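You operate a simulated robot arm through the tools that you are given. There is no shell and no other tool. Be economical: measure what you need, move in short steps, check, and stop when the job is done.

You run a simulated robot arm. Do the job below in one go: nothing can be reset, and whatever is moved stays where it is left.

JOB
Put the probe away and close up the chiller.
Fine: probe in its holder, port covered, low rack in, door latched, vent closed.

The check looks at the end state, three seconds after you hand in, the way a careful person would. Anything else that was tipped, shoved, dropped, spilled or broken makes it a failure.

ROBOT AND FRAMES
A 6-joint arm with a two-finger parallel gripper on a trunk, on a base that drives. Base frame: it is fixed to the floor where the robot stands at the start and does not move with it; the origin is under the middle of the robot, x ahead of it, y to its left, z up. Units: mm, degrees, N and s.
Its first joint turns from -166.0 to 166.0 degrees. Places, roughly: chiller door [500, 500, 700]; door latch [400, 800, 1000]; low rack [400, 0, 400]; port cover [500, -100, 1300]; probe holder [700, 100, 1200]; vent slider [200, -200, 1200]. Payload 3.91 kg.
Tool frame: the origin (TCP) lies between the finger pads and is the grasp point; the fingertips stand 30 mm ahead of it; z points along the fingers, y is the line along which they close. The gripper opens to 110 mm. The fingers are 20 mm wide and 10 mm thick; the gripper's body (48 by 112 mm) begins 55 mm behind the TCP.
Orientation is told as [roll, pitch, yaw] about the base's x, y, z axes, in that order, counted from this pose: with the fingers straight down and closing along the base's y, the tool's x points along the base's -x, its y along +y and its z along -z.

CONTROLS
- The arm moves only by the tool nudge_tool. Its arguments are lists of equal length, an entry for each row: "delta_pos": the shift along the tool's x, y, z in mm, a list of three; "angular": the turn, a rotation vector about the tool's x, y, z in degrees, a list of three. In form: {"delta_pos": [[dx, dy, dz], ...], "angular": [[rx, ry, rz], ...]}. A call has 1 to 10 rows; each row is the pose to reach, as a shift and turn from the pose commanded when the call began, along the tool's axes at that moment. "claw" is the gripper command, from -1 (fully open) to 1 (shut), values between in proportion, set as the call begins (left out, the last holds). Each row takes 0.2 s and may step no farther than 50 mm and 8.6 degrees from the row before; otherwise, or with a gripper value out of range, the whole call is refused. Where a pose cannot be reached the arm comes as near as it can. A force on the tool above 70 N (or 10 N above the force at the start of the call, whichever is more), or a blocked arm, ends the call early, and 0.2 s more pass. Each finger travels about 45 mm/s and halts on what it meets, pressing with about 44 N; the grip force reading is that of the motor and also rises with nothing between the fingers. The clock runs only during rows and for 0.2 s after the last one: add rows that repeat a pose to give the fingers time. The reply holds the time, the measured pose of the TCP, the force on the tool along the base axes, the opening and the grip force, in the units named above and with some noise, with the torque about the TCP (base axes, N m) and any sound that the robot's microphone picked up, and new pictures: "show" is both (left out), scene, wrist or none.
- Cameras (640 x 400 px; columns grow to the right, rows downward): "scene" is now at [15.7, 147.6, 1565.1]; the picture's right is [-0.12, -0.99, 0.00], its down [-0.75, 0.09, -0.66] and it looks along [0.66, -0.08, -0.75] (base axes); focal length 214 px, centre (320, 200). "wrist" rides on the gripper at [71, 22, -107] in the tool frame; the picture's right is [-0.29, 0.96, 0.00], its down [-0.76, -0.23, -0.61] and it looks along [-0.58, -0.18, 0.79] (tool axes); focal length 243 px, centre (320, 200). There is no depth. A picture from a camera that has moved, and an enlarged one, comes with that camera's place and axes in the base frame and with its lens. The place of the scene camera against the robot may be out by one fixed shift of up to 18 mm in any direction.
- raise_lower(by): slides the trunk up (or, below 0, down) by that many mm; the arm and the scene camera ride with it, the base frame stays. It gives what a move gives, with no picture.
- steer(legs): drives the robot by 1 to 6 legs, each [ahead, left, turn to the left] in mm, mm and degrees, along the robot's own axes; the way and the turn of a leg run together, so that a leg with both is an arc; at most 1500 mm and 180 degrees a leg. The arm and the cameras ride along, it lands a little off, and it stops where it bumps. It gives what a move gives, and a new picture of the scene camera.
- aim_head(pan, tilt): turns the head with the scene camera to pan (to the left, within 86 degrees either way) and tilt (down, from -29 to 69), counted from straight ahead of the robot. It gives what a move gives, and a new picture of the scene camera.
- zoom(camera, box): a new picture of the part [left, top, right, bottom] of that camera's present view, enlarged. The clock stands still meanwhile.
- sign_off(): hands the job in; it is judged then, once.

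Go step by step. Nothing tells you exact positions but the pictures and the camera data: compare them with the known pose of the tool, close in by small moves and look again before you grip or let go. The budget is 120 turns and 260 pictures, counting those below and the enlarged ones. Unless the task says otherwise, let go and move clear before handing in, and close with one line.

The tools are called after "Request:" as a command line: name --argument value ..., lists and objects as JSON in quotes. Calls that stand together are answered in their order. nudge_tool: Moves the arm, as the interface text tells. Its arguments: {"type":"object","properties":{"delta_pos":{"type":"array"},"angular":{"type":"array"},"claw":{"type":"number"},"show":{"type":"string","enum":["both","scene","wrist","none"]}},"required":["delta_pos","angular"]} The other tools are called the same way: raise_lower (by) slides the trunk up or down; steer (legs) drives the base; aim_head (pan, tilt) turns the head that bears the scene camera; zoom (camera, box) takes an enlarged picture of a part of a camera's view; sign_off () hands the job in.

At the start:

```text
time: 0.0
tcp_pos: [387.0, 166.0, 1150.2]
tcp_rot: [0.0, 0.0, 0.0]
contact_force: [0.2, 0.0, -0.1]
moment: [-0.04, 0.04, -0.03]
grip_width: 109.9
finger_force: 0.0
trunk travel left (down, up): [-525.0, 65.0]
robot x, y, heading: [-0.9, 0.8, 0.0]
head pan, tilt: [-6.8, 48.7]
```

scene: 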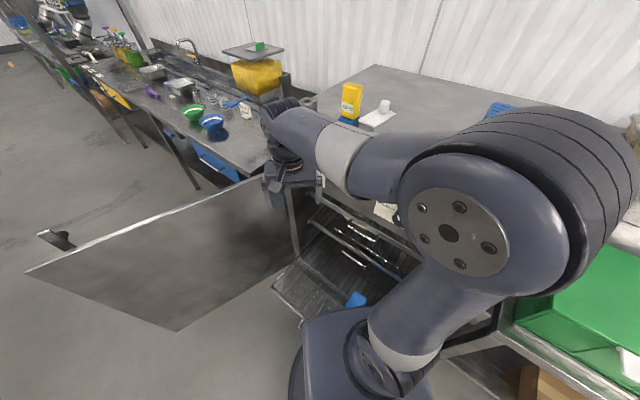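
wrist: 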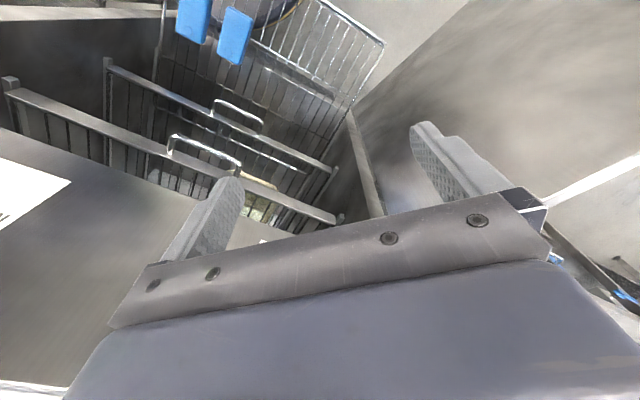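

The chiller door stands open with the low rack pulled out, and the arm blocks part of the view. I'll look more closely before I move anything.

Request:
zoom --camera "scene" --box '[230, 60, 450, 200]'

Request:
zoom --camera "scene" --box '[250, 170, 450, 320]'

Request:
aim_head --pan -40 --tilt 40

```text
2.86 times, centred on (340, 130) of scene
camera zoom: at [15.7, 147.6, 1565.1], right [-0.12, -0.99, 0.0], down [-0.75, 0.09, -0.66], along [0.66, -0.08, -0.75], focal length 613 px, centre (263, 400)
```

zoom: 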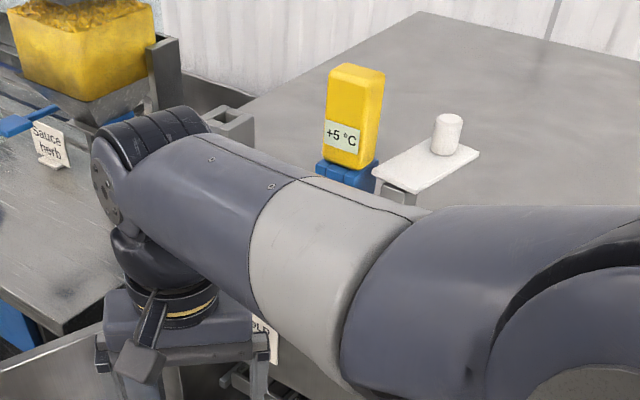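

```text
2.67 times, centred on (350, 245) of scene
camera zoom: at [15.7, 147.6, 1565.1], right [-0.12, -0.99, 0.0], down [-0.75, 0.09, -0.66], along [0.66, -0.08, -0.75], focal length 572 px, centre (240, 80)
```

zoom: 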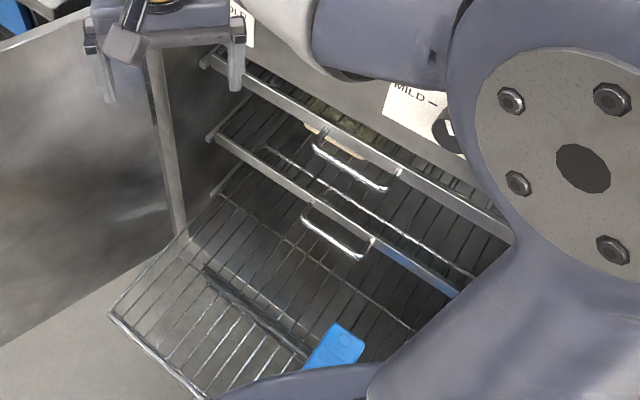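

```text
time: 1.0
tcp_pos: [386.9, 164.5, 1150.6]
tcp_rot: [0.0, 0.0, -0.1]
contact_force: [0.1, 0.8, 0.2]
moment: [-0.01, -0.02, -0.02]
grip_width: 110.0
finger_force: 0.0
trunk travel left (down, up): [-525.0, 65.0]
robot x, y, heading: [-0.7, -0.5, -0.4]
head pan, tilt: [-40.0, 40.0]
camera scene: at [3.2, 102.3, 1577.5], right [-0.64, -0.77, 0.0], down [-0.49, 0.41, -0.77], along [0.59, -0.49, -0.64], focal length 214 px, centre (320, 200)
```

scene: 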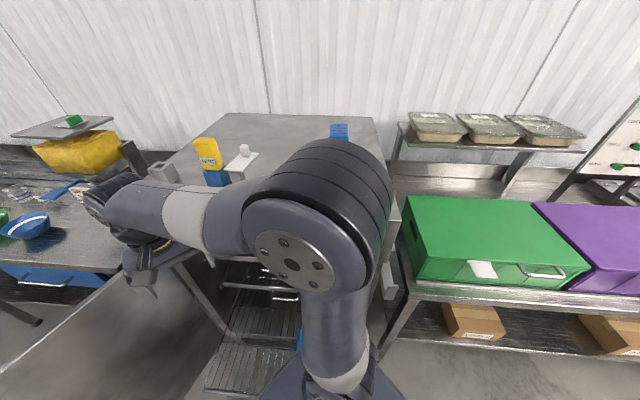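

The yellow "+5 °C" unit stands on a blue base next to a white plate with a knob. I'll back off to get an overall view of the chiller.

Request:
steer --legs '[[-400, 0, 0]]'

Request:
aim_head --pan 5 --tilt 40

```text
time: 3.5
tcp_pos: [-7.8, 164.8, 1149.3]
tcp_rot: [0.0, -0.1, -0.5]
contact_force: [-0.6, -0.6, 0.5]
moment: [-0.01, 0.02, 0.03]
grip_width: 110.2
finger_force: 0.1
trunk travel left (down, up): [-525.0, 65.0]
robot x, y, heading: [-396.7, 3.3, -0.5]
head pan, tilt: [-40.0, 40.0]
camera scene: at [-393.0, 103.6, 1577.5], right [-0.65, -0.76, 0.0], down [-0.49, 0.42, -0.77], along [0.58, -0.5, -0.64], focal length 214 px, centre (320, 200)
```

scene: 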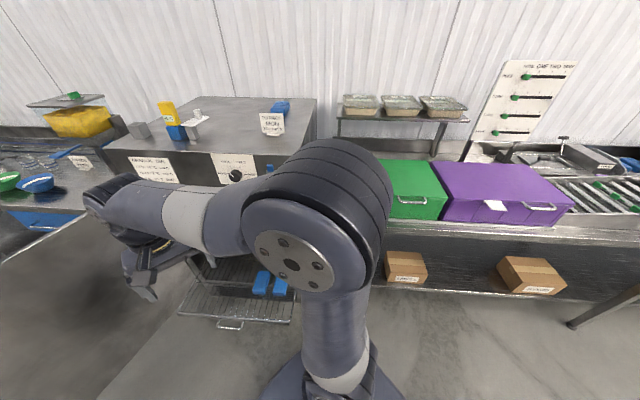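

```text
time: 4.6
tcp_pos: [-8.9, 164.4, 1150.2]
tcp_rot: [-0.1, -0.1, -0.3]
contact_force: [0.0, -0.8, 0.6]
moment: [0.01, -0.02, 0.01]
grip_width: 110.1
finger_force: 0.0
trunk travel left (down, up): [-525.0, 65.0]
robot x, y, heading: [-400.7, 1.0, -0.4]
head pan, tilt: [5.0, 40.0]
camera scene: at [-372.8, 165.5, 1577.5], right [0.08, -1.0, 0.0], down [-0.64, -0.05, -0.77], along [0.76, 0.06, -0.64], focal length 214 px, centre (320, 200)
```

scene: 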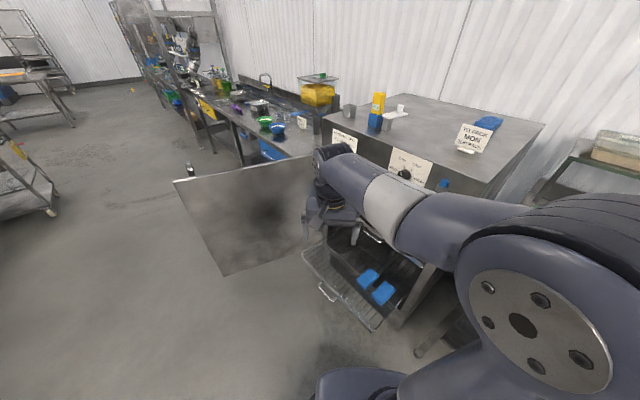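

I'll zoom in on the signs and the parts on top of the chiller.

Request:
zoom --camera "scene" --box '[310, 80, 430, 155]'

Request:
zoom --camera "scene" --box '[370, 95, 510, 200]'

Request:
zoom --camera "scene" --box '[280, 210, 440, 330]'

Request:
zoom --camera "scene" --box '[160, 130, 340, 280]'

```text
5.33 times, centred on (370, 118) of scene
camera zoom: at [-372.8, 165.5, 1577.5], right [0.08, -1.0, 0.0], down [-0.64, -0.05, -0.77], along [0.76, 0.06, -0.64], focal length 1144 px, centre (53, 640)
```

zoom: 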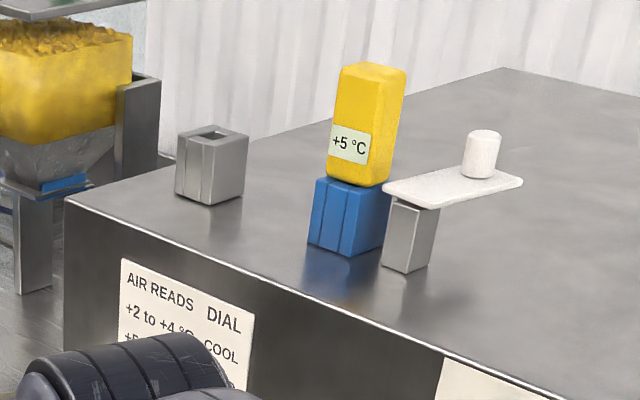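

```text
3.81 times, centred on (440, 148) of scene
camera zoom: at [-372.8, 165.5, 1577.5], right [0.08, -1.0, 0.0], down [-0.64, -0.05, -0.77], along [0.76, 0.06, -0.64], focal length 817 px, centre (-137, 400)
```

zoom: 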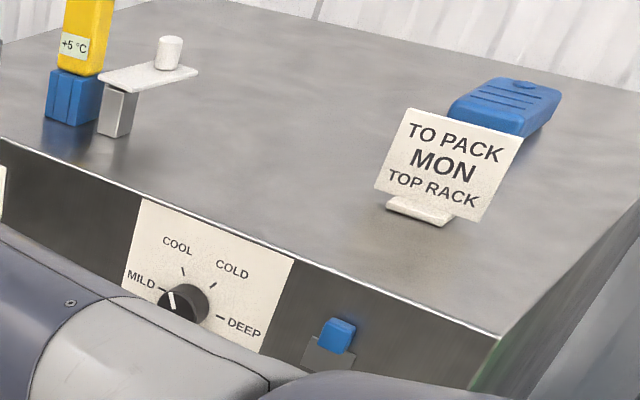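

```text
3.33 times, centred on (360, 270) of scene
camera zoom: at [-372.8, 165.5, 1577.5], right [0.08, -1.0, 0.0], down [-0.64, -0.05, -0.77], along [0.76, 0.06, -0.64], focal length 715 px, centre (187, -33)
```

zoom: 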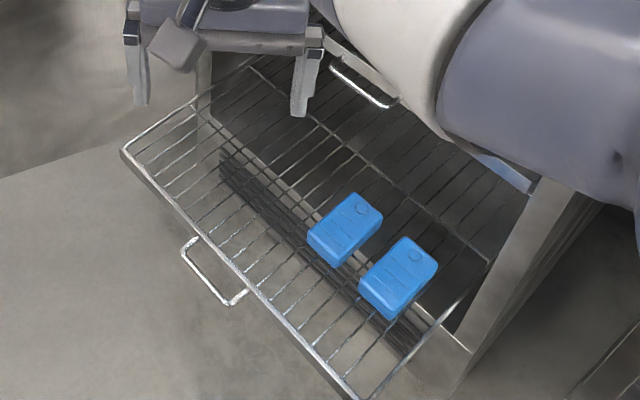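

```text
2.67 times, centred on (250, 205) of scene
camera zoom: at [-372.8, 165.5, 1577.5], right [0.08, -1.0, 0.0], down [-0.64, -0.05, -0.77], along [0.76, 0.06, -0.64], focal length 572 px, centre (507, 187)
```

zoom: 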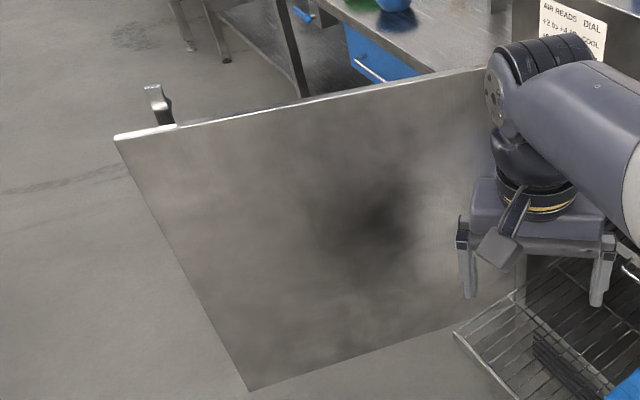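

The chiller is turned about 45°. Its front faces my front-left, with the rack out about 240 mm and the door hinged at its far-left corner. I'll turn to face it and stand in front of it.

Request:
steer --legs '[[0, 0, -44], [-40, 0, 0], [0, 551, 0]]'

Request:
aim_head --pan 0 --tilt 45

```text
time: 10.2
tcp_pos: [350.5, 281.0, 1149.7]
tcp_rot: [0.1, 0.0, -43.9]
contact_force: [-0.6, 0.6, -0.6]
moment: [0.01, 0.01, 0.02]
grip_width: 109.8
finger_force: 0.0
trunk travel left (down, up): [-525.0, 65.0]
robot x, y, heading: [-39.3, 425.3, -44.0]
head pan, tilt: [5.0, 40.0]
camera scene: at [84.5, 530.8, 1577.5], right [-0.63, -0.78, 0.0], down [-0.5, 0.4, -0.77], along [0.6, -0.48, -0.64], focal length 214 px, centre (320, 200)
```

scene: 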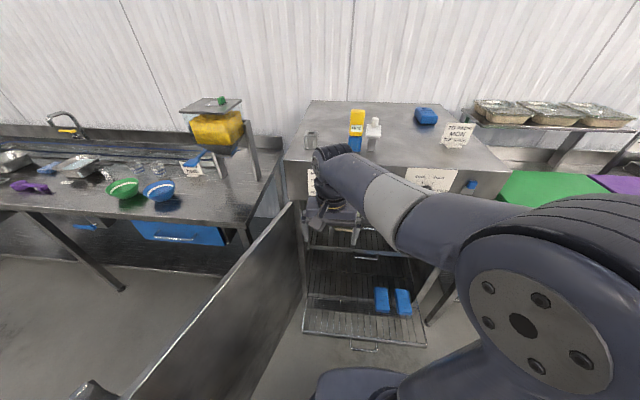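

```text
time: 10.9
tcp_pos: [350.6, 279.9, 1150.1]
tcp_rot: [0.0, 0.0, -44.0]
contact_force: [-0.1, -0.4, 0.3]
moment: [0.0, -0.02, 0.01]
grip_width: 110.1
finger_force: 0.1
trunk travel left (down, up): [-525.0, 65.0]
robot x, y, heading: [-41.6, 425.9, -43.8]
head pan, tilt: [0.0, 45.0]
camera scene: at [76.9, 527.7, 1570.3], right [-0.69, -0.72, 0.0], down [-0.51, 0.49, -0.71], along [0.51, -0.49, -0.71], focal length 214 px, centre (320, 200)
```

scene: 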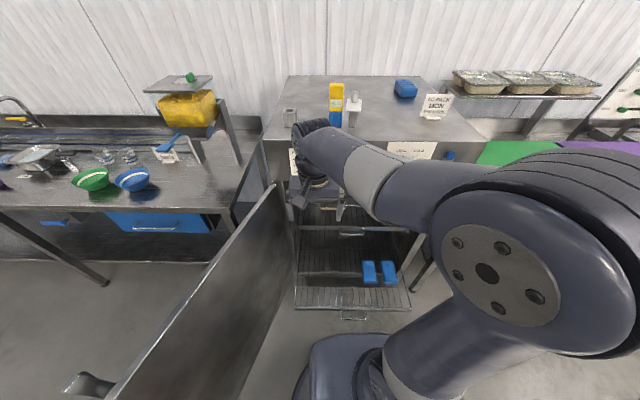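

I'm squarely in front of the chiller now. I'll tilt the tool forward and roll it so the fingers can take the low rack's handle from above and below.

Request:
nudge_tool --delta_pos '[[0, -17, 0], [0, -34, 0], [0, -51, 0], [0, -68, 0], [0, -85, 0], [0, -102, 0], [0, -119, 0], [0, -136, 0], [0, -153, 0], [0, -170, 0]]' --angular '[[0, -7.5, 0], [0, -15, 0], [0, -22.5, 0], [0, -30, 0], [0, -37.5, 0], [0, -45, 0], [0, -52.5, 0], [0, -60, 0], [0, -67.5, 0], [0, -75, 0]]'

```text
time: 13.1
tcp_pos: [238.3, 159.7, 1146.5]
tcp_rot: [-4.8, -68.9, -43.4]
contact_force: [0.3, -0.8, 0.0]
moment: [0.01, 0.01, 0.0]
grip_width: 109.8
finger_force: 0.0
out of reach, approached as far as the arm can: row 9, 10
trunk travel left (down, up): [-525.0, 65.0]
robot x, y, heading: [-42.7, 427.4, -43.9]
head pan, tilt: [0.0, 45.0]
camera scene: at [77.2, 527.5, 1570.2], right [-0.69, -0.72, 0.0], down [-0.51, 0.49, -0.71], along [0.51, -0.49, -0.71], focal length 214 px, centre (320, 200)
camera wrist: at [169.6, 267.4, 1117.6], right [0.79, 0.57, 0.24], down [-0.35, 0.08, 0.93], along [0.51, -0.82, 0.26], focal length 243 px, centre (320, 200)
```

scene: 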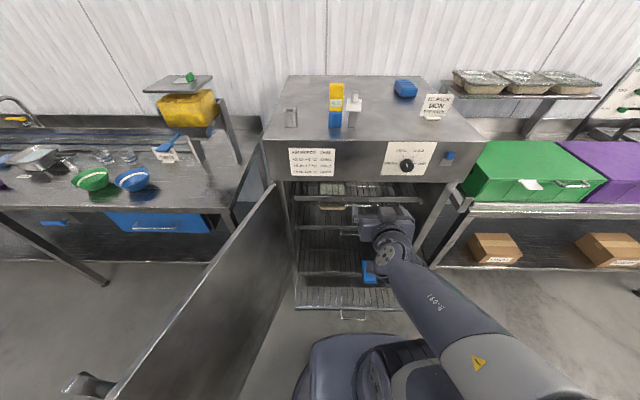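
wrist: 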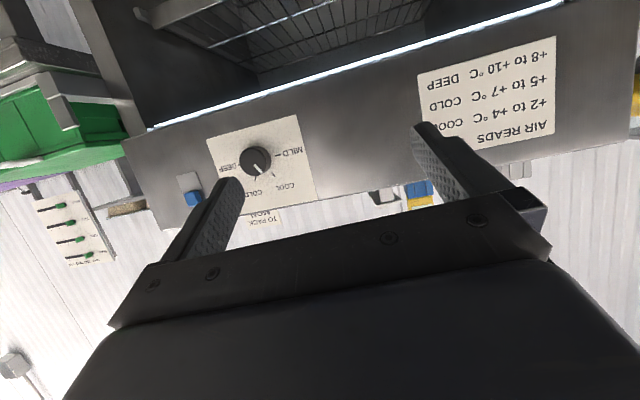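

The view is much clearer with the arm to the right. I'll zoom in on the chiller top, the rack and the latch.

Request:
zoom --camera "scene" --box '[260, 70, 470, 200]'

Request:
zoom --camera "scene" --box '[280, 175, 440, 330]'

Request:
zoom --camera "scene" --box '[50, 180, 300, 400]'

```text
3.05 times, centred on (365, 135) of scene
camera zoom: at [77.2, 527.5, 1570.2], right [-0.69, -0.72, 0.0], down [-0.51, 0.49, -0.71], along [0.51, -0.49, -0.71], focal length 654 px, centre (183, 398)
```

zoom: 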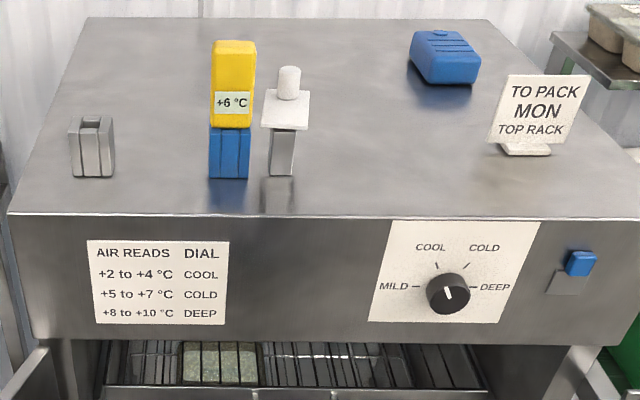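

```text
2.58 times, centred on (360, 252) of scene
camera zoom: at [77.2, 527.5, 1570.2], right [-0.69, -0.72, 0.0], down [-0.51, 0.49, -0.71], along [0.51, -0.49, -0.71], focal length 554 px, centre (217, 64)
```

zoom: 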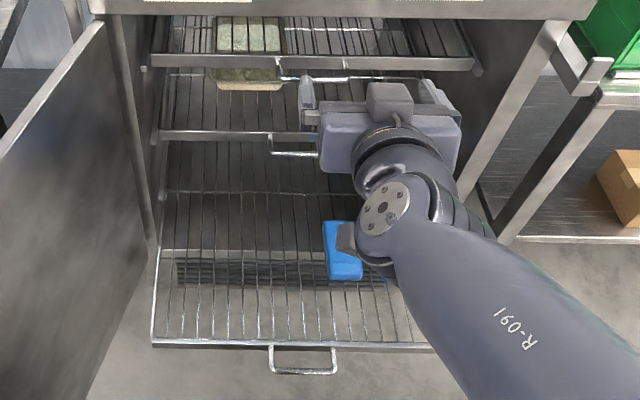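

```text
1.82 times, centred on (175, 290) of scene
camera zoom: at [77.2, 527.5, 1570.2], right [-0.69, -0.72, 0.0], down [-0.51, 0.49, -0.71], along [0.51, -0.49, -0.71], focal length 390 px, centre (584, 36)
```

zoom: 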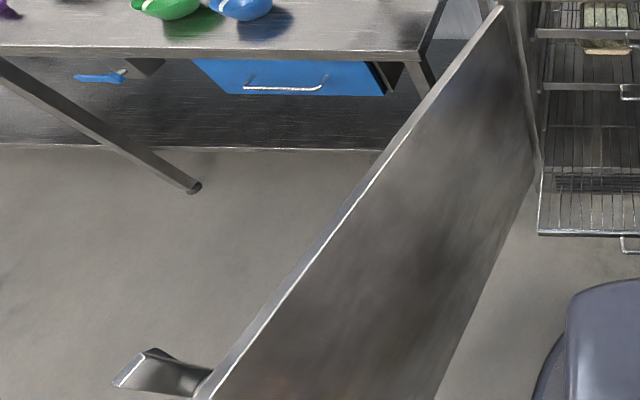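

The handle is clearly visible in front of the rack. I'll roll the tool 90° and lower the trunk.

Request:
nudge_tool --delta_pos '[[0, 0, 0], [0, 0, 0], [0, 0, 0], [0, 0, 0], [0, 0, 0], [0, 0, 0], [0, 0, 0], [0, 0, 0], [0, 0, 0], [0, 0, 0]]' --angular '[[0, 0, 8.5], [0, 0, 17], [0, 0, 25.5], [0, 0, 34], [0, 0, 42.5], [0, 0, 51], [0, 0, 59.5], [0, 0, 68], [0, 0, 76.5], [0, 0, 85]]' --show "none"

Request:
raise_lower --by -400

```text
time: 15.3
tcp_pos: [221.9, 167.7, 1179.3]
tcp_rot: [68.6, -6.5, -135.9]
contact_force: [0.4, -0.4, -0.6]
moment: [-0.01, 0.02, -0.01]
grip_width: 110.2
finger_force: 0.1
out of reach, approached as far as the arm can: row 5, 6, 7, 8, 9, 10
trunk travel left (down, up): [-525.0, 65.0]
robot x, y, heading: [-41.3, 427.1, -44.0]
head pan, tilt: [0.0, 45.0]
```

```text
time: 17.7
tcp_pos: [230.2, 158.9, 865.1]
tcp_rot: [59.6, -7.6, -135.1]
contact_force: [0.2, 0.9, -0.2]
moment: [0.05, 0.02, 0.0]
grip_width: 110.1
finger_force: 0.0
trunk travel left (down, up): [-263.0, 327.0]
robot x, y, heading: [-48.3, 431.9, -43.9]
head pan, tilt: [0.0, 45.0]
stopped: the arm was blocked; the commanded pose is now the measured one
```

The trunk stopped partway because the arm touched something. I'll look before going on.

Request:
nudge_tool --delta_pos '[[0, 0, 0]]' --angular '[[0, 0, 0]]'

```text
time: 18.1
tcp_pos: [230.9, 158.1, 867.7]
tcp_rot: [59.8, -7.5, -135.1]
contact_force: [0.0, -0.7, -0.4]
moment: [-0.03, 0.0, 0.01]
grip_width: 110.0
finger_force: 0.1
trunk travel left (down, up): [-263.0, 327.0]
robot x, y, heading: [-42.6, 429.0, -43.9]
head pan, tilt: [0.0, 45.0]
camera scene: at [76.8, 527.8, 1306.9], right [-0.69, -0.72, 0.0], down [-0.51, 0.49, -0.71], along [0.51, -0.49, -0.71], focal length 214 px, centre (320, 200)
camera wrist: at [229.1, 273.9, 931.2], right [0.21, -0.47, 0.86], down [-0.98, -0.07, 0.21], along [-0.04, -0.88, -0.47], focal length 243 px, centre (320, 200)
```

scene: 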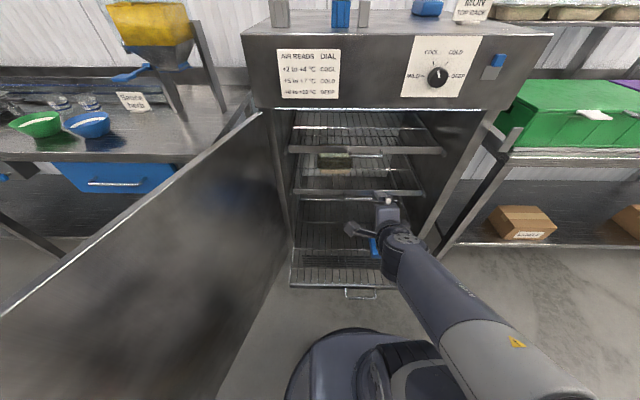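
wrist: 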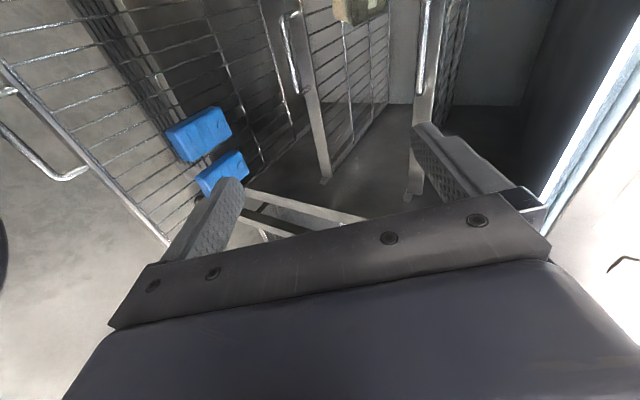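

Probably the folded arm ran into the robot itself. I'll back the base off 200 mm so the arm can stretch out more, then extend toward the chiller again.

Request:
steer --legs '[[-220, 0, 0]]'

Request:
nudge_tool --delta_pos '[[0, 20, 34], [0, 40, 68], [0, 60, 102], [0, 80, 136], [0, 101, 172]]' --angular '[[0, 0, 0], [0, 0, 0], [0, 0, 0], [0, 0, 0], [0, 0, 0]]'

```text
time: 19.8
tcp_pos: [71.1, 311.9, 869.7]
tcp_rot: [59.8, -7.6, -135.1]
contact_force: [0.0, -0.6, 0.3]
moment: [0.04, 0.01, 0.01]
grip_width: 110.1
finger_force: 0.0
trunk travel left (down, up): [-263.0, 327.0]
robot x, y, heading: [-199.6, 582.6, -43.7]
head pan, tilt: [0.0, 45.0]
camera scene: at [-82.3, 680.7, 1308.4], right [-0.69, -0.72, 0.0], down [-0.51, 0.49, -0.71], along [0.51, -0.49, -0.71], focal length 214 px, centre (320, 200)
```

scene: 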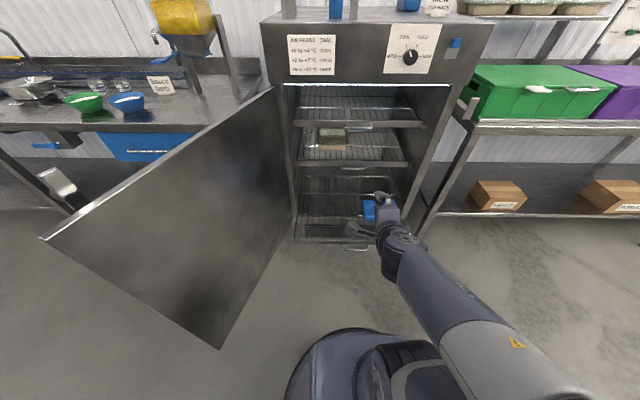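

```text
time: 21.0
tcp_pos: [213.5, 170.0, 881.1]
tcp_rot: [59.3, -7.7, -134.8]
contact_force: [-0.4, -0.1, 0.0]
moment: [0.02, 0.0, 0.0]
grip_width: 110.2
finger_force: 0.1
out of reach, approached as far as the arm can: row 1, 2, 3, 4, 5
trunk travel left (down, up): [-263.0, 327.0]
robot x, y, heading: [-202.7, 582.5, -43.9]
head pan, tilt: [0.0, 45.0]
camera scene: at [-82.7, 681.1, 1308.3], right [-0.69, -0.72, 0.0], down [-0.51, 0.49, -0.71], along [0.51, -0.49, -0.71], focal length 214 px, centre (320, 200)
camera wrist: at [212.4, 285.0, 945.1], right [0.22, -0.47, 0.85], down [-0.97, -0.07, 0.21], along [-0.04, -0.88, -0.48], focal length 243 px, centre (320, 200)
```

scene: 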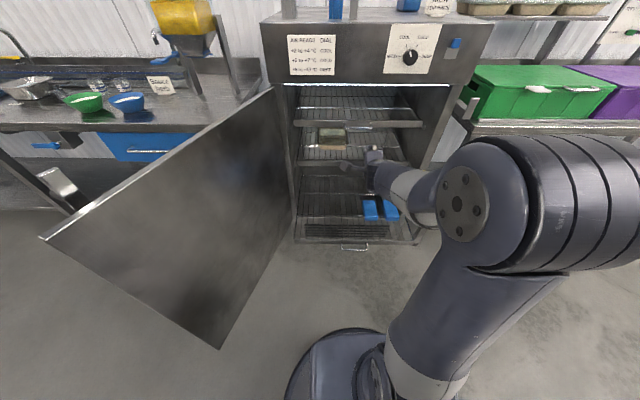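
wrist: 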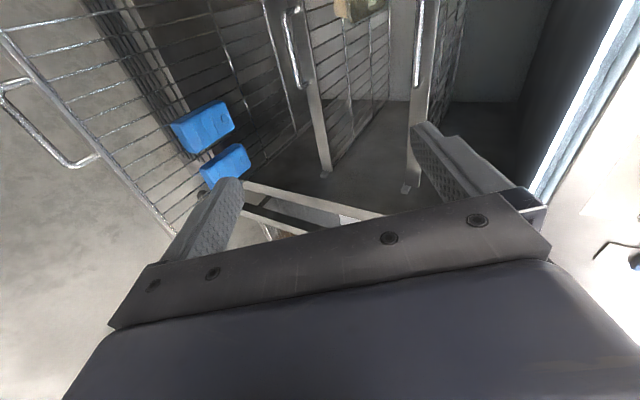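

The arm is now stretched out with the elbow up. I'll draw the tool back slightly and lower the trunk the rest of the way.

Request:
nudge_tool --delta_pos '[[0, -25, -43], [0, -30, -52]]' --angular '[[0, 0, 0], [0, 0, 0]]' --show "none"

Request:
raise_lower --by -260

Request:
nudge_tool --delta_pos '[[0, 0, 0]]' --angular '[[0, 0, 0]]'

```text
time: 21.6
tcp_pos: [170.3, 213.2, 889.2]
tcp_rot: [59.3, -7.6, -134.9]
contact_force: [-0.5, -0.3, -0.6]
moment: [-0.02, 0.0, 0.0]
grip_width: 110.0
finger_force: 0.0
out of reach, approached as far as the arm can: row 1, 2
trunk travel left (down, up): [-263.0, 327.0]
robot x, y, heading: [-201.3, 584.6, -43.9]
head pan, tilt: [0.0, 45.0]
```

```text
time: 24.2
tcp_pos: [170.6, 212.3, 628.7]
tcp_rot: [59.4, -7.6, -134.8]
contact_force: [-0.4, 0.1, 0.0]
moment: [0.02, 0.01, -0.04]
grip_width: 109.9
finger_force: 0.0
trunk travel left (down, up): [-3.0, 587.0]
robot x, y, heading: [-201.2, 583.8, -43.9]
head pan, tilt: [0.0, 45.0]
```

```text
time: 24.6
tcp_pos: [169.7, 213.0, 629.0]
tcp_rot: [59.3, -7.6, -134.9]
contact_force: [1.1, 0.1, -0.6]
moment: [-0.01, 0.04, 0.05]
grip_width: 110.1
finger_force: 0.0
trunk travel left (down, up): [-3.0, 587.0]
robot x, y, heading: [-204.0, 574.1, -44.0]
head pan, tilt: [0.0, 45.0]
camera scene: at [-82.3, 680.8, 1048.4], right [-0.69, -0.72, 0.0], down [-0.51, 0.49, -0.71], along [0.51, -0.49, -0.71], focal length 214 px, centre (320, 200)
camera wrist: at [168.9, 327.3, 692.9], right [0.22, -0.47, 0.85], down [-0.97, -0.07, 0.21], along [-0.04, -0.88, -0.47], focal length 243 px, centre (320, 200)
```

scene: 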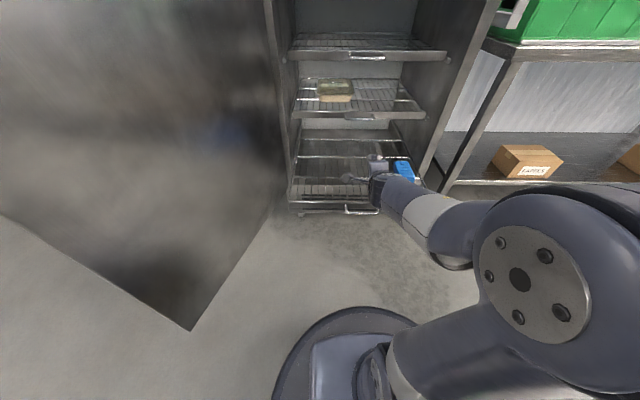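
wrist: 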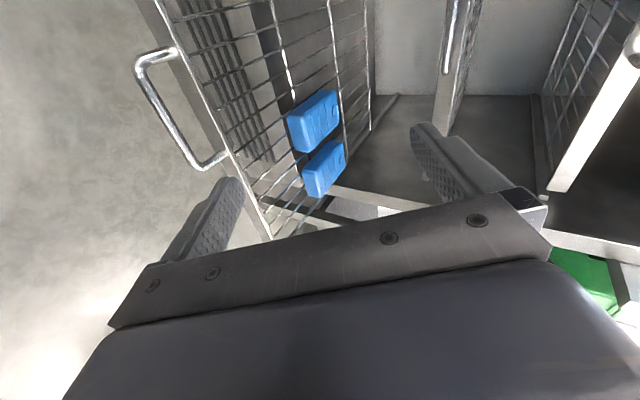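

The handle shows at the left of the wrist view. I'll zoom in on both views to fix its position.

Request:
zoom --camera "scene" --box '[280, 130, 440, 230]'

Request:
zoom --camera "wrist" --box '[100, 0, 380, 200]'

```text
4.00 times, centred on (360, 180) of scene
camera zoom: at [-82.3, 680.8, 1048.4], right [-0.69, -0.72, 0.0], down [-0.51, 0.49, -0.71], along [0.51, -0.49, -0.71], focal length 858 px, centre (160, 280)
```

zoom: 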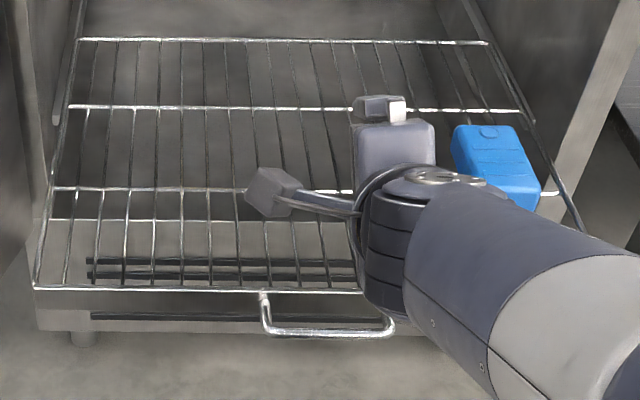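

```text
2.00 times, centred on (240, 100) of wrist
camera zoom: at [168.9, 327.3, 692.9], right [0.22, -0.47, 0.85], down [-0.97, -0.07, 0.21], along [-0.04, -0.88, -0.47], focal length 485 px, centre (480, 400)
```

zoom: 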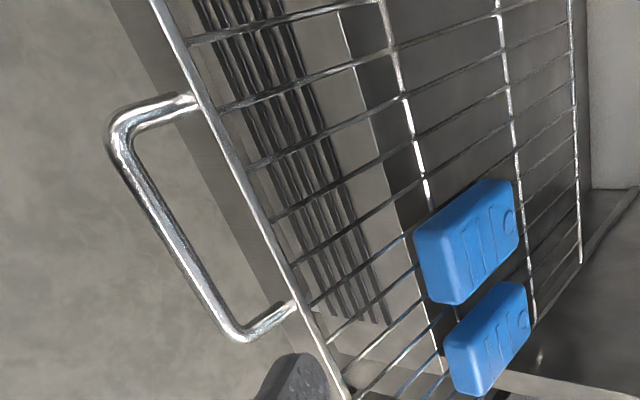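

Triangulated, the handle's centre is about (202, 181, 428). I'll bring the gripper down to a point just short of it.

Request:
nudge_tool --delta_pos '[[6, -37, 21], [12, -74, 42], [18, -111, 64], [23, -148, 85]]' --angular '[[0, 0, 0], [0, 0, 0], [0, 0, 0], [0, 0, 0]]'

```text
time: 25.6
tcp_pos: [167.3, 215.4, 455.6]
tcp_rot: [59.3, -7.7, -135.0]
contact_force: [-0.7, 0.1, -0.7]
moment: [0.01, 0.02, 0.04]
grip_width: 110.1
finger_force: 0.0
out of reach, approached as far as the arm can: row 1, 2
trunk travel left (down, up): [-3.0, 587.0]
robot x, y, heading: [-200.9, 583.2, -43.7]
head pan, tilt: [0.0, 45.0]
camera scene: at [-82.5, 680.9, 1048.4], right [-0.69, -0.72, 0.0], down [-0.51, 0.49, -0.71], along [0.51, -0.49, -0.71], focal length 214 px, centre (320, 200)
camera wrist: at [165.9, 329.4, 519.1], right [0.22, -0.47, 0.85], down [-0.97, -0.07, 0.21], along [-0.04, -0.88, -0.47], focal length 243 px, centre (320, 200)
```

scene: 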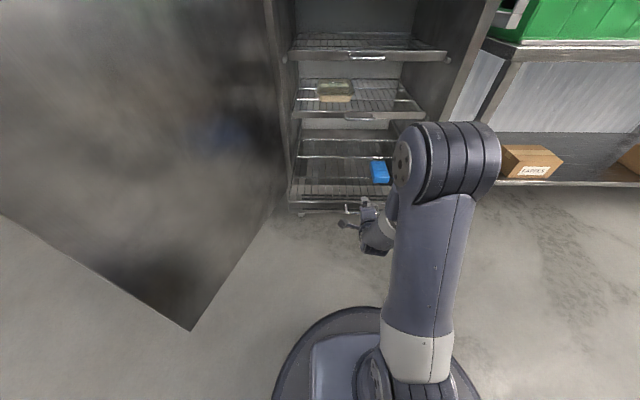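
wrist: 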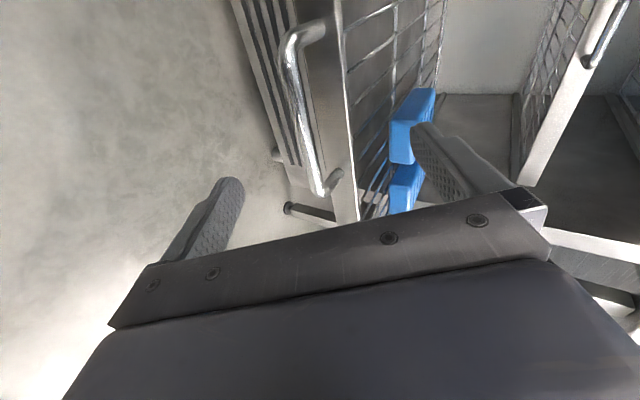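

The handle lies between the fingers. I'll half close the gripper and move in.

Request:
nudge_tool --delta_pos '[[0, 0, 0], [0, 0, 0], [0, 0, 0], [2, 0, 20], [4, 1, 41]]' --angular '[[0, 0, 0], [0, 0, 0], [0, 0, 0], [0, 0, 0], [0, 0, 0]]' --claw 0.05 --show "wrist"

```text
time: 26.8
tcp_pos: [192.6, 190.5, 436.3]
tcp_rot: [59.4, -7.6, -134.9]
contact_force: [0.6, -0.3, -0.8]
moment: [0.03, 0.01, 0.02]
grip_width: 52.3
finger_force: 0.1
trunk travel left (down, up): [-3.0, 587.0]
robot x, y, heading: [-205.6, 579.7, -43.9]
head pan, tilt: [0.0, 45.0]
camera wrist: at [193.6, 305.4, 499.9], right [0.22, -0.47, 0.85], down [-0.98, -0.07, 0.21], along [-0.04, -0.88, -0.47], focal length 243 px, centre (320, 200)
```

wrist: 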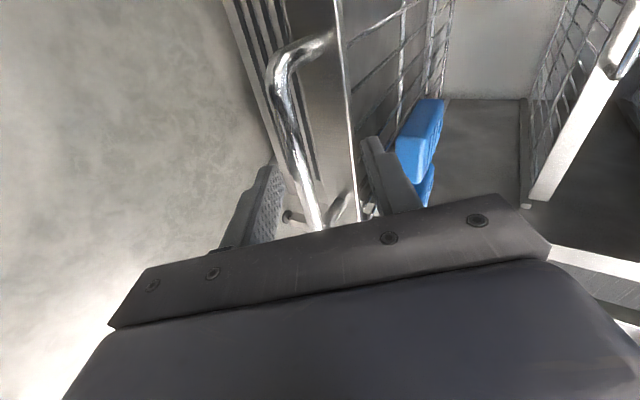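

The handle is well between the pads, so I'll close on it.

Request:
nudge_tool --delta_pos '[[0, 0, 0], [0, 0, 0], [0, 0, 0], [0, 0, 0]]' --angular '[[0, 0, 0], [0, 0, 0], [0, 0, 0], [0, 0, 0]]' --claw 1 --show "wrist"

```text
time: 27.8
tcp_pos: [193.7, 192.5, 429.2]
tcp_rot: [58.2, -7.5, -134.8]
contact_force: [-1.9, -1.6, -49.3]
moment: [1.37, 0.28, -0.57]
grip_width: 13.8
finger_force: 44.8
trunk travel left (down, up): [-3.0, 587.0]
robot x, y, heading: [-204.0, 578.5, -44.0]
head pan, tilt: [0.0, 45.0]
camera wrist: at [192.6, 305.9, 494.8], right [0.23, -0.48, 0.84], down [-0.97, -0.07, 0.22], along [-0.05, -0.87, -0.49], focal length 243 px, centre (320, 200)
```

wrist: 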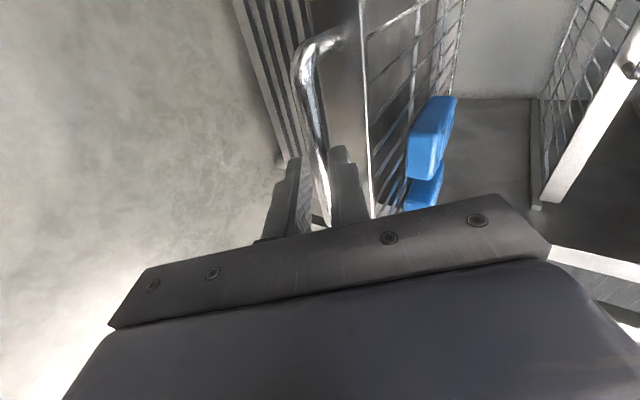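

Gripped, but the tool is being pulled down a little. I'll ease it down 8 mm and then start pushing the rack in slowly.

Request:
nudge_tool --delta_pos '[[1, -7, 4], [1, -7, 4]]' --angular '[[0, 0, 0], [0, 0, 0]]' --show "none"

Request:
nudge_tool --delta_pos '[[0, 8, 13], [0, 15, 26], [0, 23, 39], [0, 30, 52], [0, 38, 65], [0, 45, 78], [0, 53, 90]]' --angular '[[0, 0, 0], [0, 0, 0], [0, 0, 0], [0, 0, 0], [0, 0, 0], [0, 0, 0], [0, 0, 0]]'

```text
time: 28.4
tcp_pos: [195.7, 189.3, 428.6]
tcp_rot: [59.4, -7.6, -134.9]
contact_force: [-4.3, -1.1, -15.9]
moment: [0.9, -0.23, -0.57]
grip_width: 13.6
finger_force: 44.9
trunk travel left (down, up): [-3.0, 587.0]
robot x, y, heading: [-202.9, 581.8, -43.8]
head pan, tilt: [0.0, 45.0]
```

```text
time: 30.0
tcp_pos: [269.6, 115.4, 428.7]
tcp_rot: [59.3, -7.6, -134.9]
contact_force: [3.0, 1.4, -8.0]
moment: [0.86, -0.65, -0.09]
grip_width: 13.7
finger_force: 44.8
trunk travel left (down, up): [-3.0, 587.0]
robot x, y, heading: [-201.1, 581.5, -43.8]
head pan, tilt: [0.0, 45.0]
camera scene: at [-81.9, 680.4, 1048.3], right [-0.69, -0.72, 0.0], down [-0.51, 0.49, -0.71], along [0.51, -0.49, -0.71], focal length 214 px, centre (320, 200)
camera wrist: at [268.7, 229.9, 492.5], right [0.22, -0.47, 0.85], down [-0.97, -0.07, 0.21], along [-0.04, -0.88, -0.48], focal length 243 px, centre (320, 200)
```

scene: 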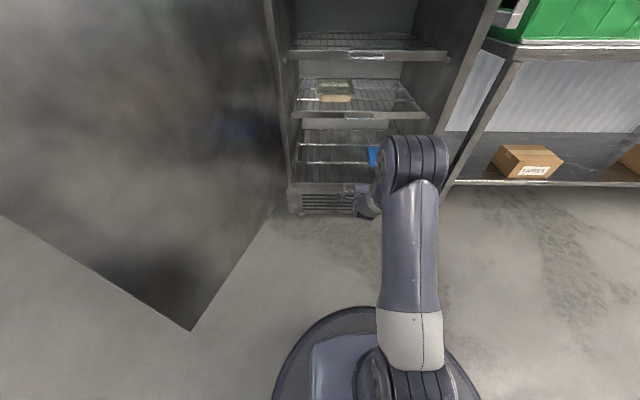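
wrist: 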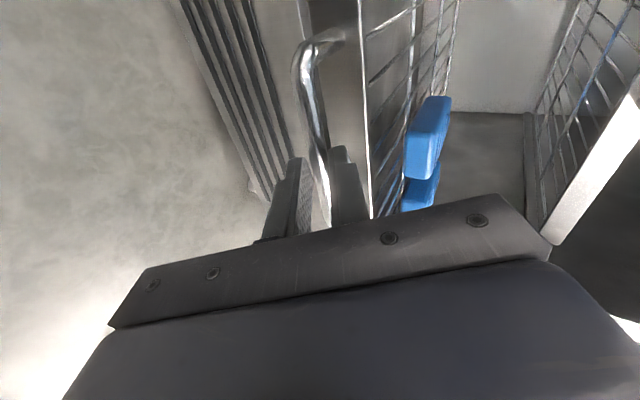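

The rack slides freely; it has moved about 105 mm. I'll keep pushing.

Request:
nudge_tool --delta_pos '[[0, 8, 13], [0, 15, 26], [0, 23, 39], [0, 30, 52], [0, 38, 65], [0, 45, 78]]' --angular '[[0, 0, 0], [0, 0, 0], [0, 0, 0], [0, 0, 0], [0, 0, 0], [0, 0, 0]]'

```text
time: 31.4
tcp_pos: [332.3, 52.1, 428.4]
tcp_rot: [59.6, -7.6, -134.8]
contact_force: [8.5, 5.2, 2.6]
moment: [0.62, -0.79, -0.19]
grip_width: 13.9
finger_force: 45.3
trunk travel left (down, up): [-3.0, 587.0]
robot x, y, heading: [-199.8, 582.5, -43.9]
head pan, tilt: [0.0, 45.0]
camera scene: at [-82.2, 681.0, 1048.4], right [-0.69, -0.72, 0.0], down [-0.51, 0.49, -0.71], along [0.51, -0.49, -0.71], focal length 214 px, centre (320, 200)
camera wrist: at [331.9, 166.8, 492.1], right [0.22, -0.47, 0.86], down [-0.98, -0.07, 0.21], along [-0.04, -0.88, -0.47], focal length 243 px, centre (320, 200)
```

scene: 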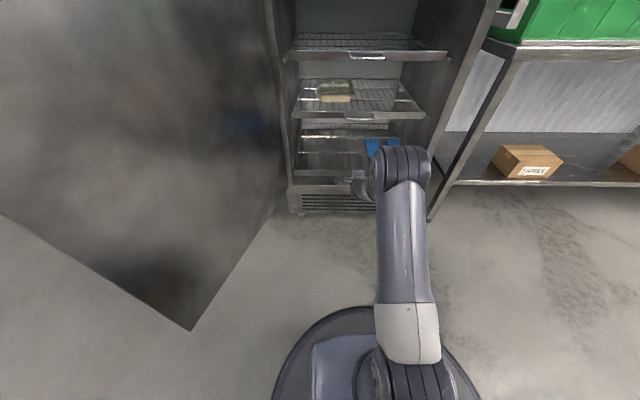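
wrist: 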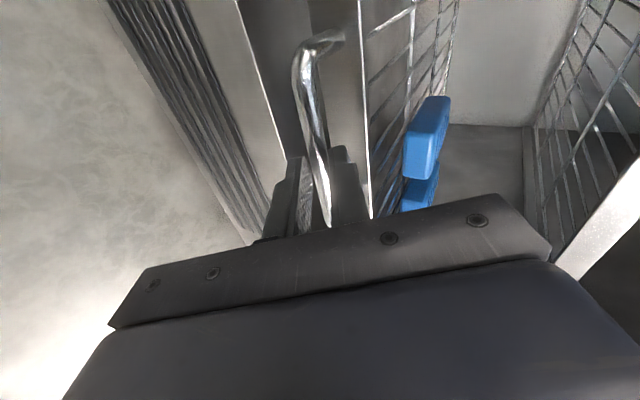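

Request:
nudge_tool --delta_pos '[[0, 8, 13], [0, 15, 26], [0, 23, 39], [0, 30, 52]]' --angular '[[0, 0, 0], [0, 0, 0], [0, 0, 0], [0, 0, 0]]'

```text
time: 32.4
tcp_pos: [375.4, 10.0, 427.8]
tcp_rot: [59.6, -7.4, -135.0]
contact_force: [10.3, 10.0, 12.5]
moment: [0.33, -0.78, -0.75]
grip_width: 14.0
finger_force: 45.4
trunk travel left (down, up): [-3.0, 587.0]
robot x, y, heading: [-202.8, 580.3, -43.8]
head pan, tilt: [0.0, 45.0]
camera scene: at [-82.6, 681.7, 1048.4], right [-0.69, -0.72, 0.0], down [-0.51, 0.49, -0.71], along [0.51, -0.49, -0.71], focal length 214 px, centre (320, 200)
camera wrist: at [374.1, 124.5, 492.2], right [0.22, -0.47, 0.86], down [-0.98, -0.07, 0.21], along [-0.04, -0.88, -0.47], focal length 243 px, centre (320, 200)
```

scene: 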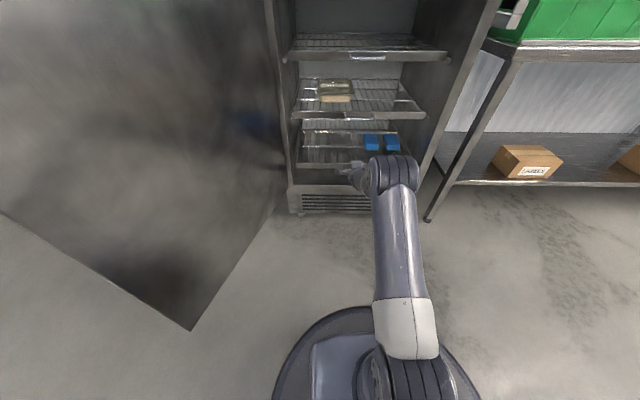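
wrist: 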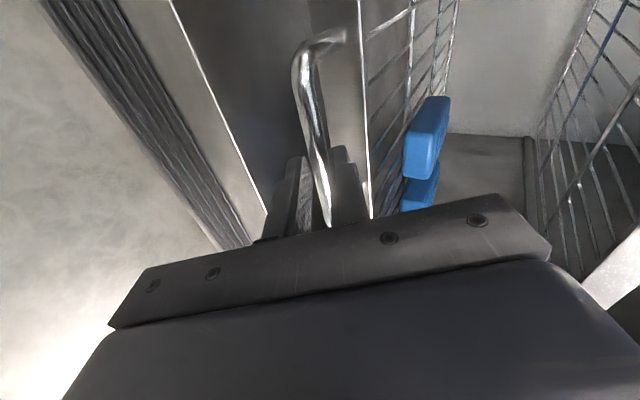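

Request:
zoom --camera "scene" --box '[270, 20, 470, 220]'

```text
2.00 times, centred on (370, 120) of scene
camera zoom: at [-82.6, 681.7, 1048.4], right [-0.69, -0.72, 0.0], down [-0.51, 0.49, -0.71], along [0.51, -0.49, -0.71], focal length 429 px, centre (220, 360)
```

zoom: 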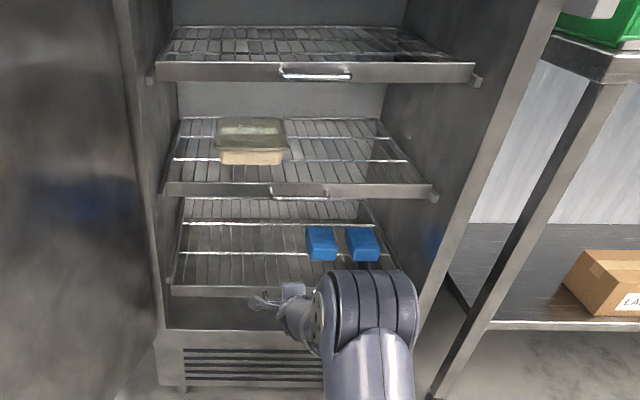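

Request:
nudge_tool --delta_pos '[[0, 5, 9], [0, 10, 17], [0, 15, 26], [0, 20, 34], [0, 25, 43]]' --angular '[[0, 0, 0], [0, 0, 0], [0, 0, 0], [0, 0, 0], [0, 0, 0]]'

Request:
zoom --camera "scene" --box '[270, 20, 470, 220]'

```text
time: 33.6
tcp_pos: [409.8, -24.6, 428.4]
tcp_rot: [59.6, -7.4, -134.8]
contact_force: [10.7, 13.2, 14.6]
moment: [0.45, -0.99, -0.34]
grip_width: 13.7
finger_force: 44.6
trunk travel left (down, up): [-3.0, 587.0]
robot x, y, heading: [-202.9, 585.1, -43.7]
head pan, tilt: [0.0, 45.0]
camera scene: at [-82.9, 682.0, 1048.3], right [-0.69, -0.72, 0.0], down [-0.51, 0.49, -0.71], along [0.51, -0.49, -0.71], focal length 214 px, centre (320, 200)
camera wrist: at [408.5, 90.1, 492.2], right [0.22, -0.47, 0.86], down [-0.98, -0.07, 0.21], along [-0.04, -0.88, -0.47], focal length 243 px, centre (320, 200)
```

scene: 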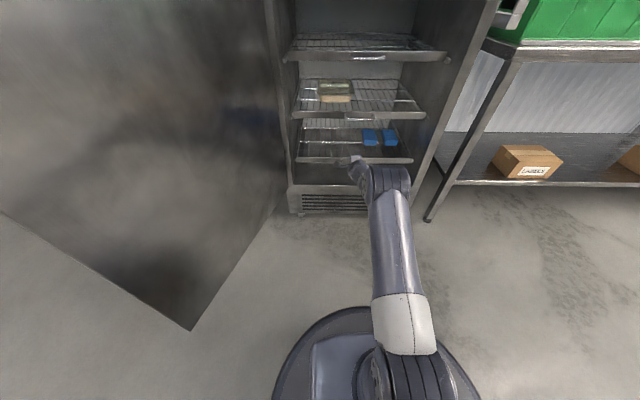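
wrist: 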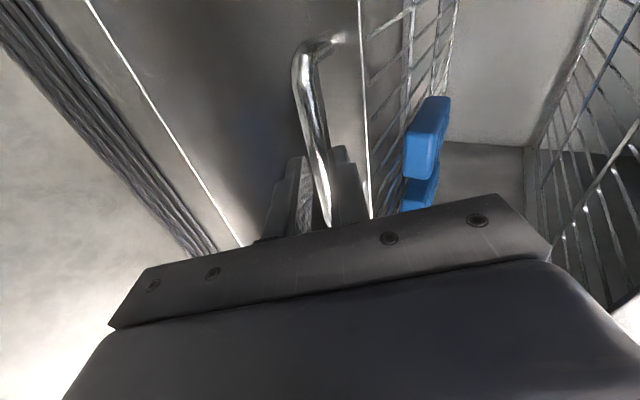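

```text
2.00 times, centred on (370, 120) of scene
camera zoom: at [-82.9, 682.0, 1048.3], right [-0.69, -0.72, 0.0], down [-0.51, 0.49, -0.71], along [0.51, -0.49, -0.71], focal length 429 px, centre (220, 360)
```

zoom: 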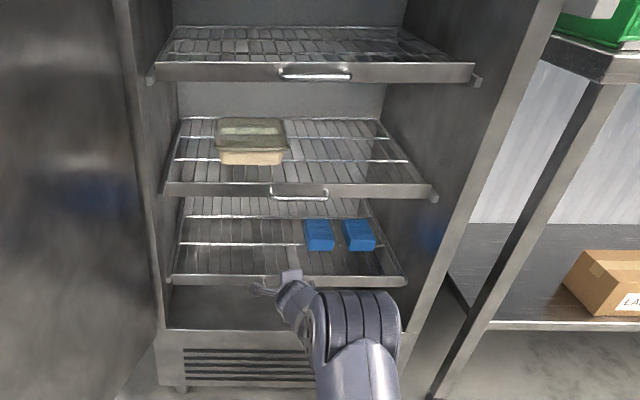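

By the pixel geometry, the other racks sit about 15–20 mm deeper. I'll push gently until it stops.

Request:
nudge_tool --delta_pos '[[0, 3, 5], [0, 5, 9], [0, 8, 13], [0, 10, 17], [0, 13, 22], [0, 15, 26], [0, 18, 31]]' --angular '[[0, 0, 0], [0, 0, 0], [0, 0, 0], [0, 0, 0], [0, 0, 0], [0, 0, 0], [0, 0, 0]]' --show "scene"

Request:
zoom --camera "scene" --box '[270, 20, 470, 220]'

```text
time: 35.2
tcp_pos: [431.4, -50.2, 423.3]
tcp_rot: [59.0, -7.6, -135.1]
contact_force: [-21.5, 31.9, 13.3]
moment: [0.73, -0.5, -0.47]
grip_width: 14.2
finger_force: 44.9
trunk travel left (down, up): [-3.0, 587.0]
robot x, y, heading: [-202.8, 577.6, -43.8]
head pan, tilt: [0.0, 45.0]
camera scene: at [-84.1, 682.5, 1048.2], right [-0.69, -0.72, 0.0], down [-0.51, 0.49, -0.71], along [0.51, -0.49, -0.71], focal length 214 px, centre (320, 200)
```

scene: 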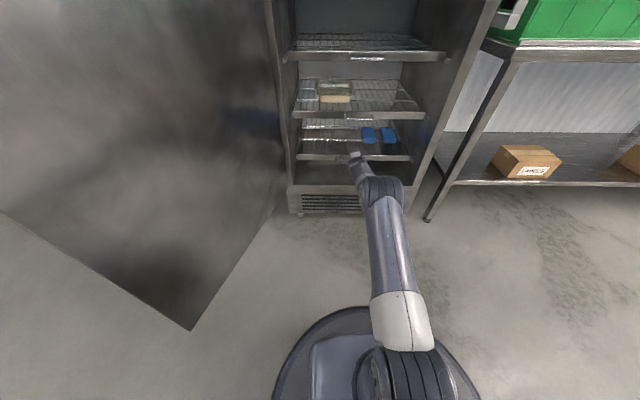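

```text
2.00 times, centred on (370, 120) of scene
camera zoom: at [-84.1, 682.5, 1048.2], right [-0.69, -0.72, 0.0], down [-0.51, 0.49, -0.71], along [0.51, -0.49, -0.71], focal length 429 px, centre (220, 360)
```

zoom: 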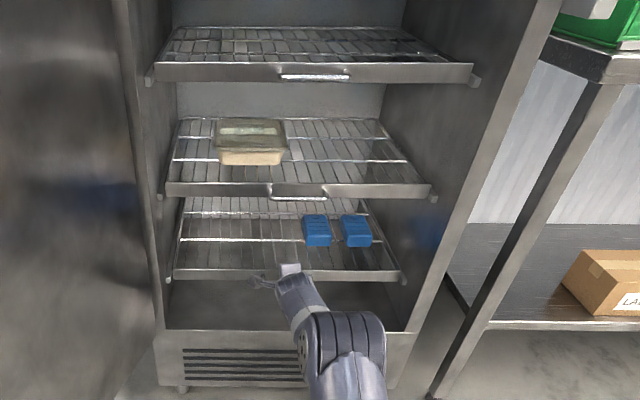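

The rack has reached its stop, with about 38 N against it, and lines up with the others. I'll open partly, back out, and check.

Request:
nudge_tool --delta_pos '[[0, 0, 0], [0, 0, 0], [0, 0, 0], [0, -1, -20], [0, -2, -45], [0, -20, -80], [0, -40, -115], [0, -60, -150]]' --angular '[[0, 0, 0], [0, 0, 0], [0, 0, 0], [0, 0, 0], [0, 0, 0], [0, 0, 0], [0, 0, 0], [0, 0, 0]]' --claw 0.05

Request:
zoom --camera "scene" --box '[270, 20, 470, 220]'

```text
time: 37.0
tcp_pos: [327.7, 63.6, 448.4]
tcp_rot: [59.3, -7.3, -135.1]
contact_force: [0.3, -0.2, 0.1]
moment: [0.0, 0.02, -0.04]
grip_width: 52.3
finger_force: 0.0
trunk travel left (down, up): [-3.0, 587.0]
robot x, y, heading: [-204.1, 582.9, -43.9]
head pan, tilt: [0.0, 45.0]
camera scene: at [-82.2, 680.7, 1048.3], right [-0.69, -0.72, 0.0], down [-0.51, 0.49, -0.71], along [0.51, -0.49, -0.71], focal length 214 px, centre (320, 200)
camera wrist: at [325.2, 178.2, 512.9], right [0.21, -0.48, 0.85], down [-0.98, -0.07, 0.21], along [-0.04, -0.88, -0.48], focal length 243 px, centre (320, 200)
```

scene: 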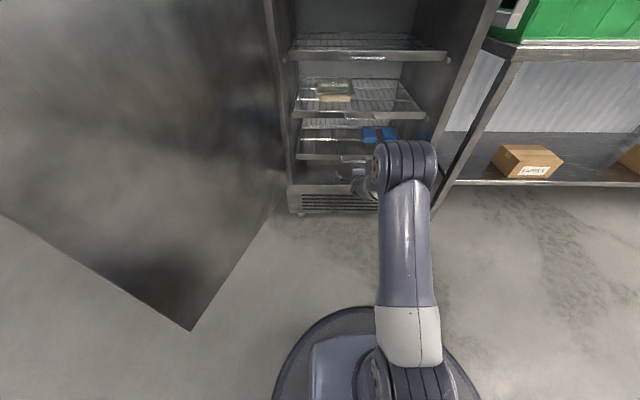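
wrist: 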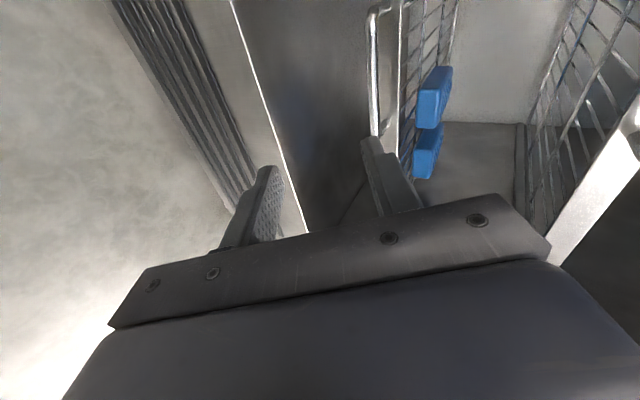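

```text
2.00 times, centred on (370, 120) of scene
camera zoom: at [-82.2, 680.7, 1048.3], right [-0.69, -0.72, 0.0], down [-0.51, 0.49, -0.71], along [0.51, -0.49, -0.71], focal length 429 px, centre (220, 360)
```

zoom: 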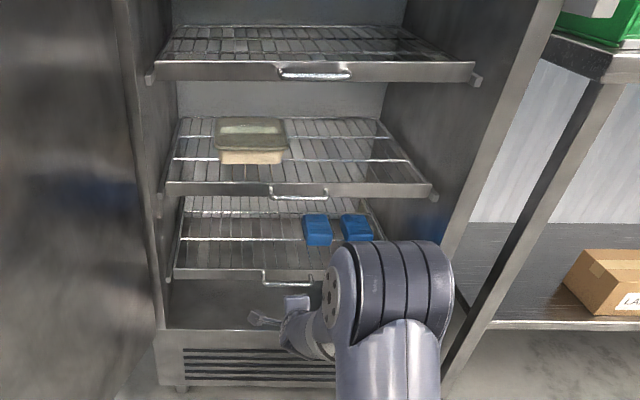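

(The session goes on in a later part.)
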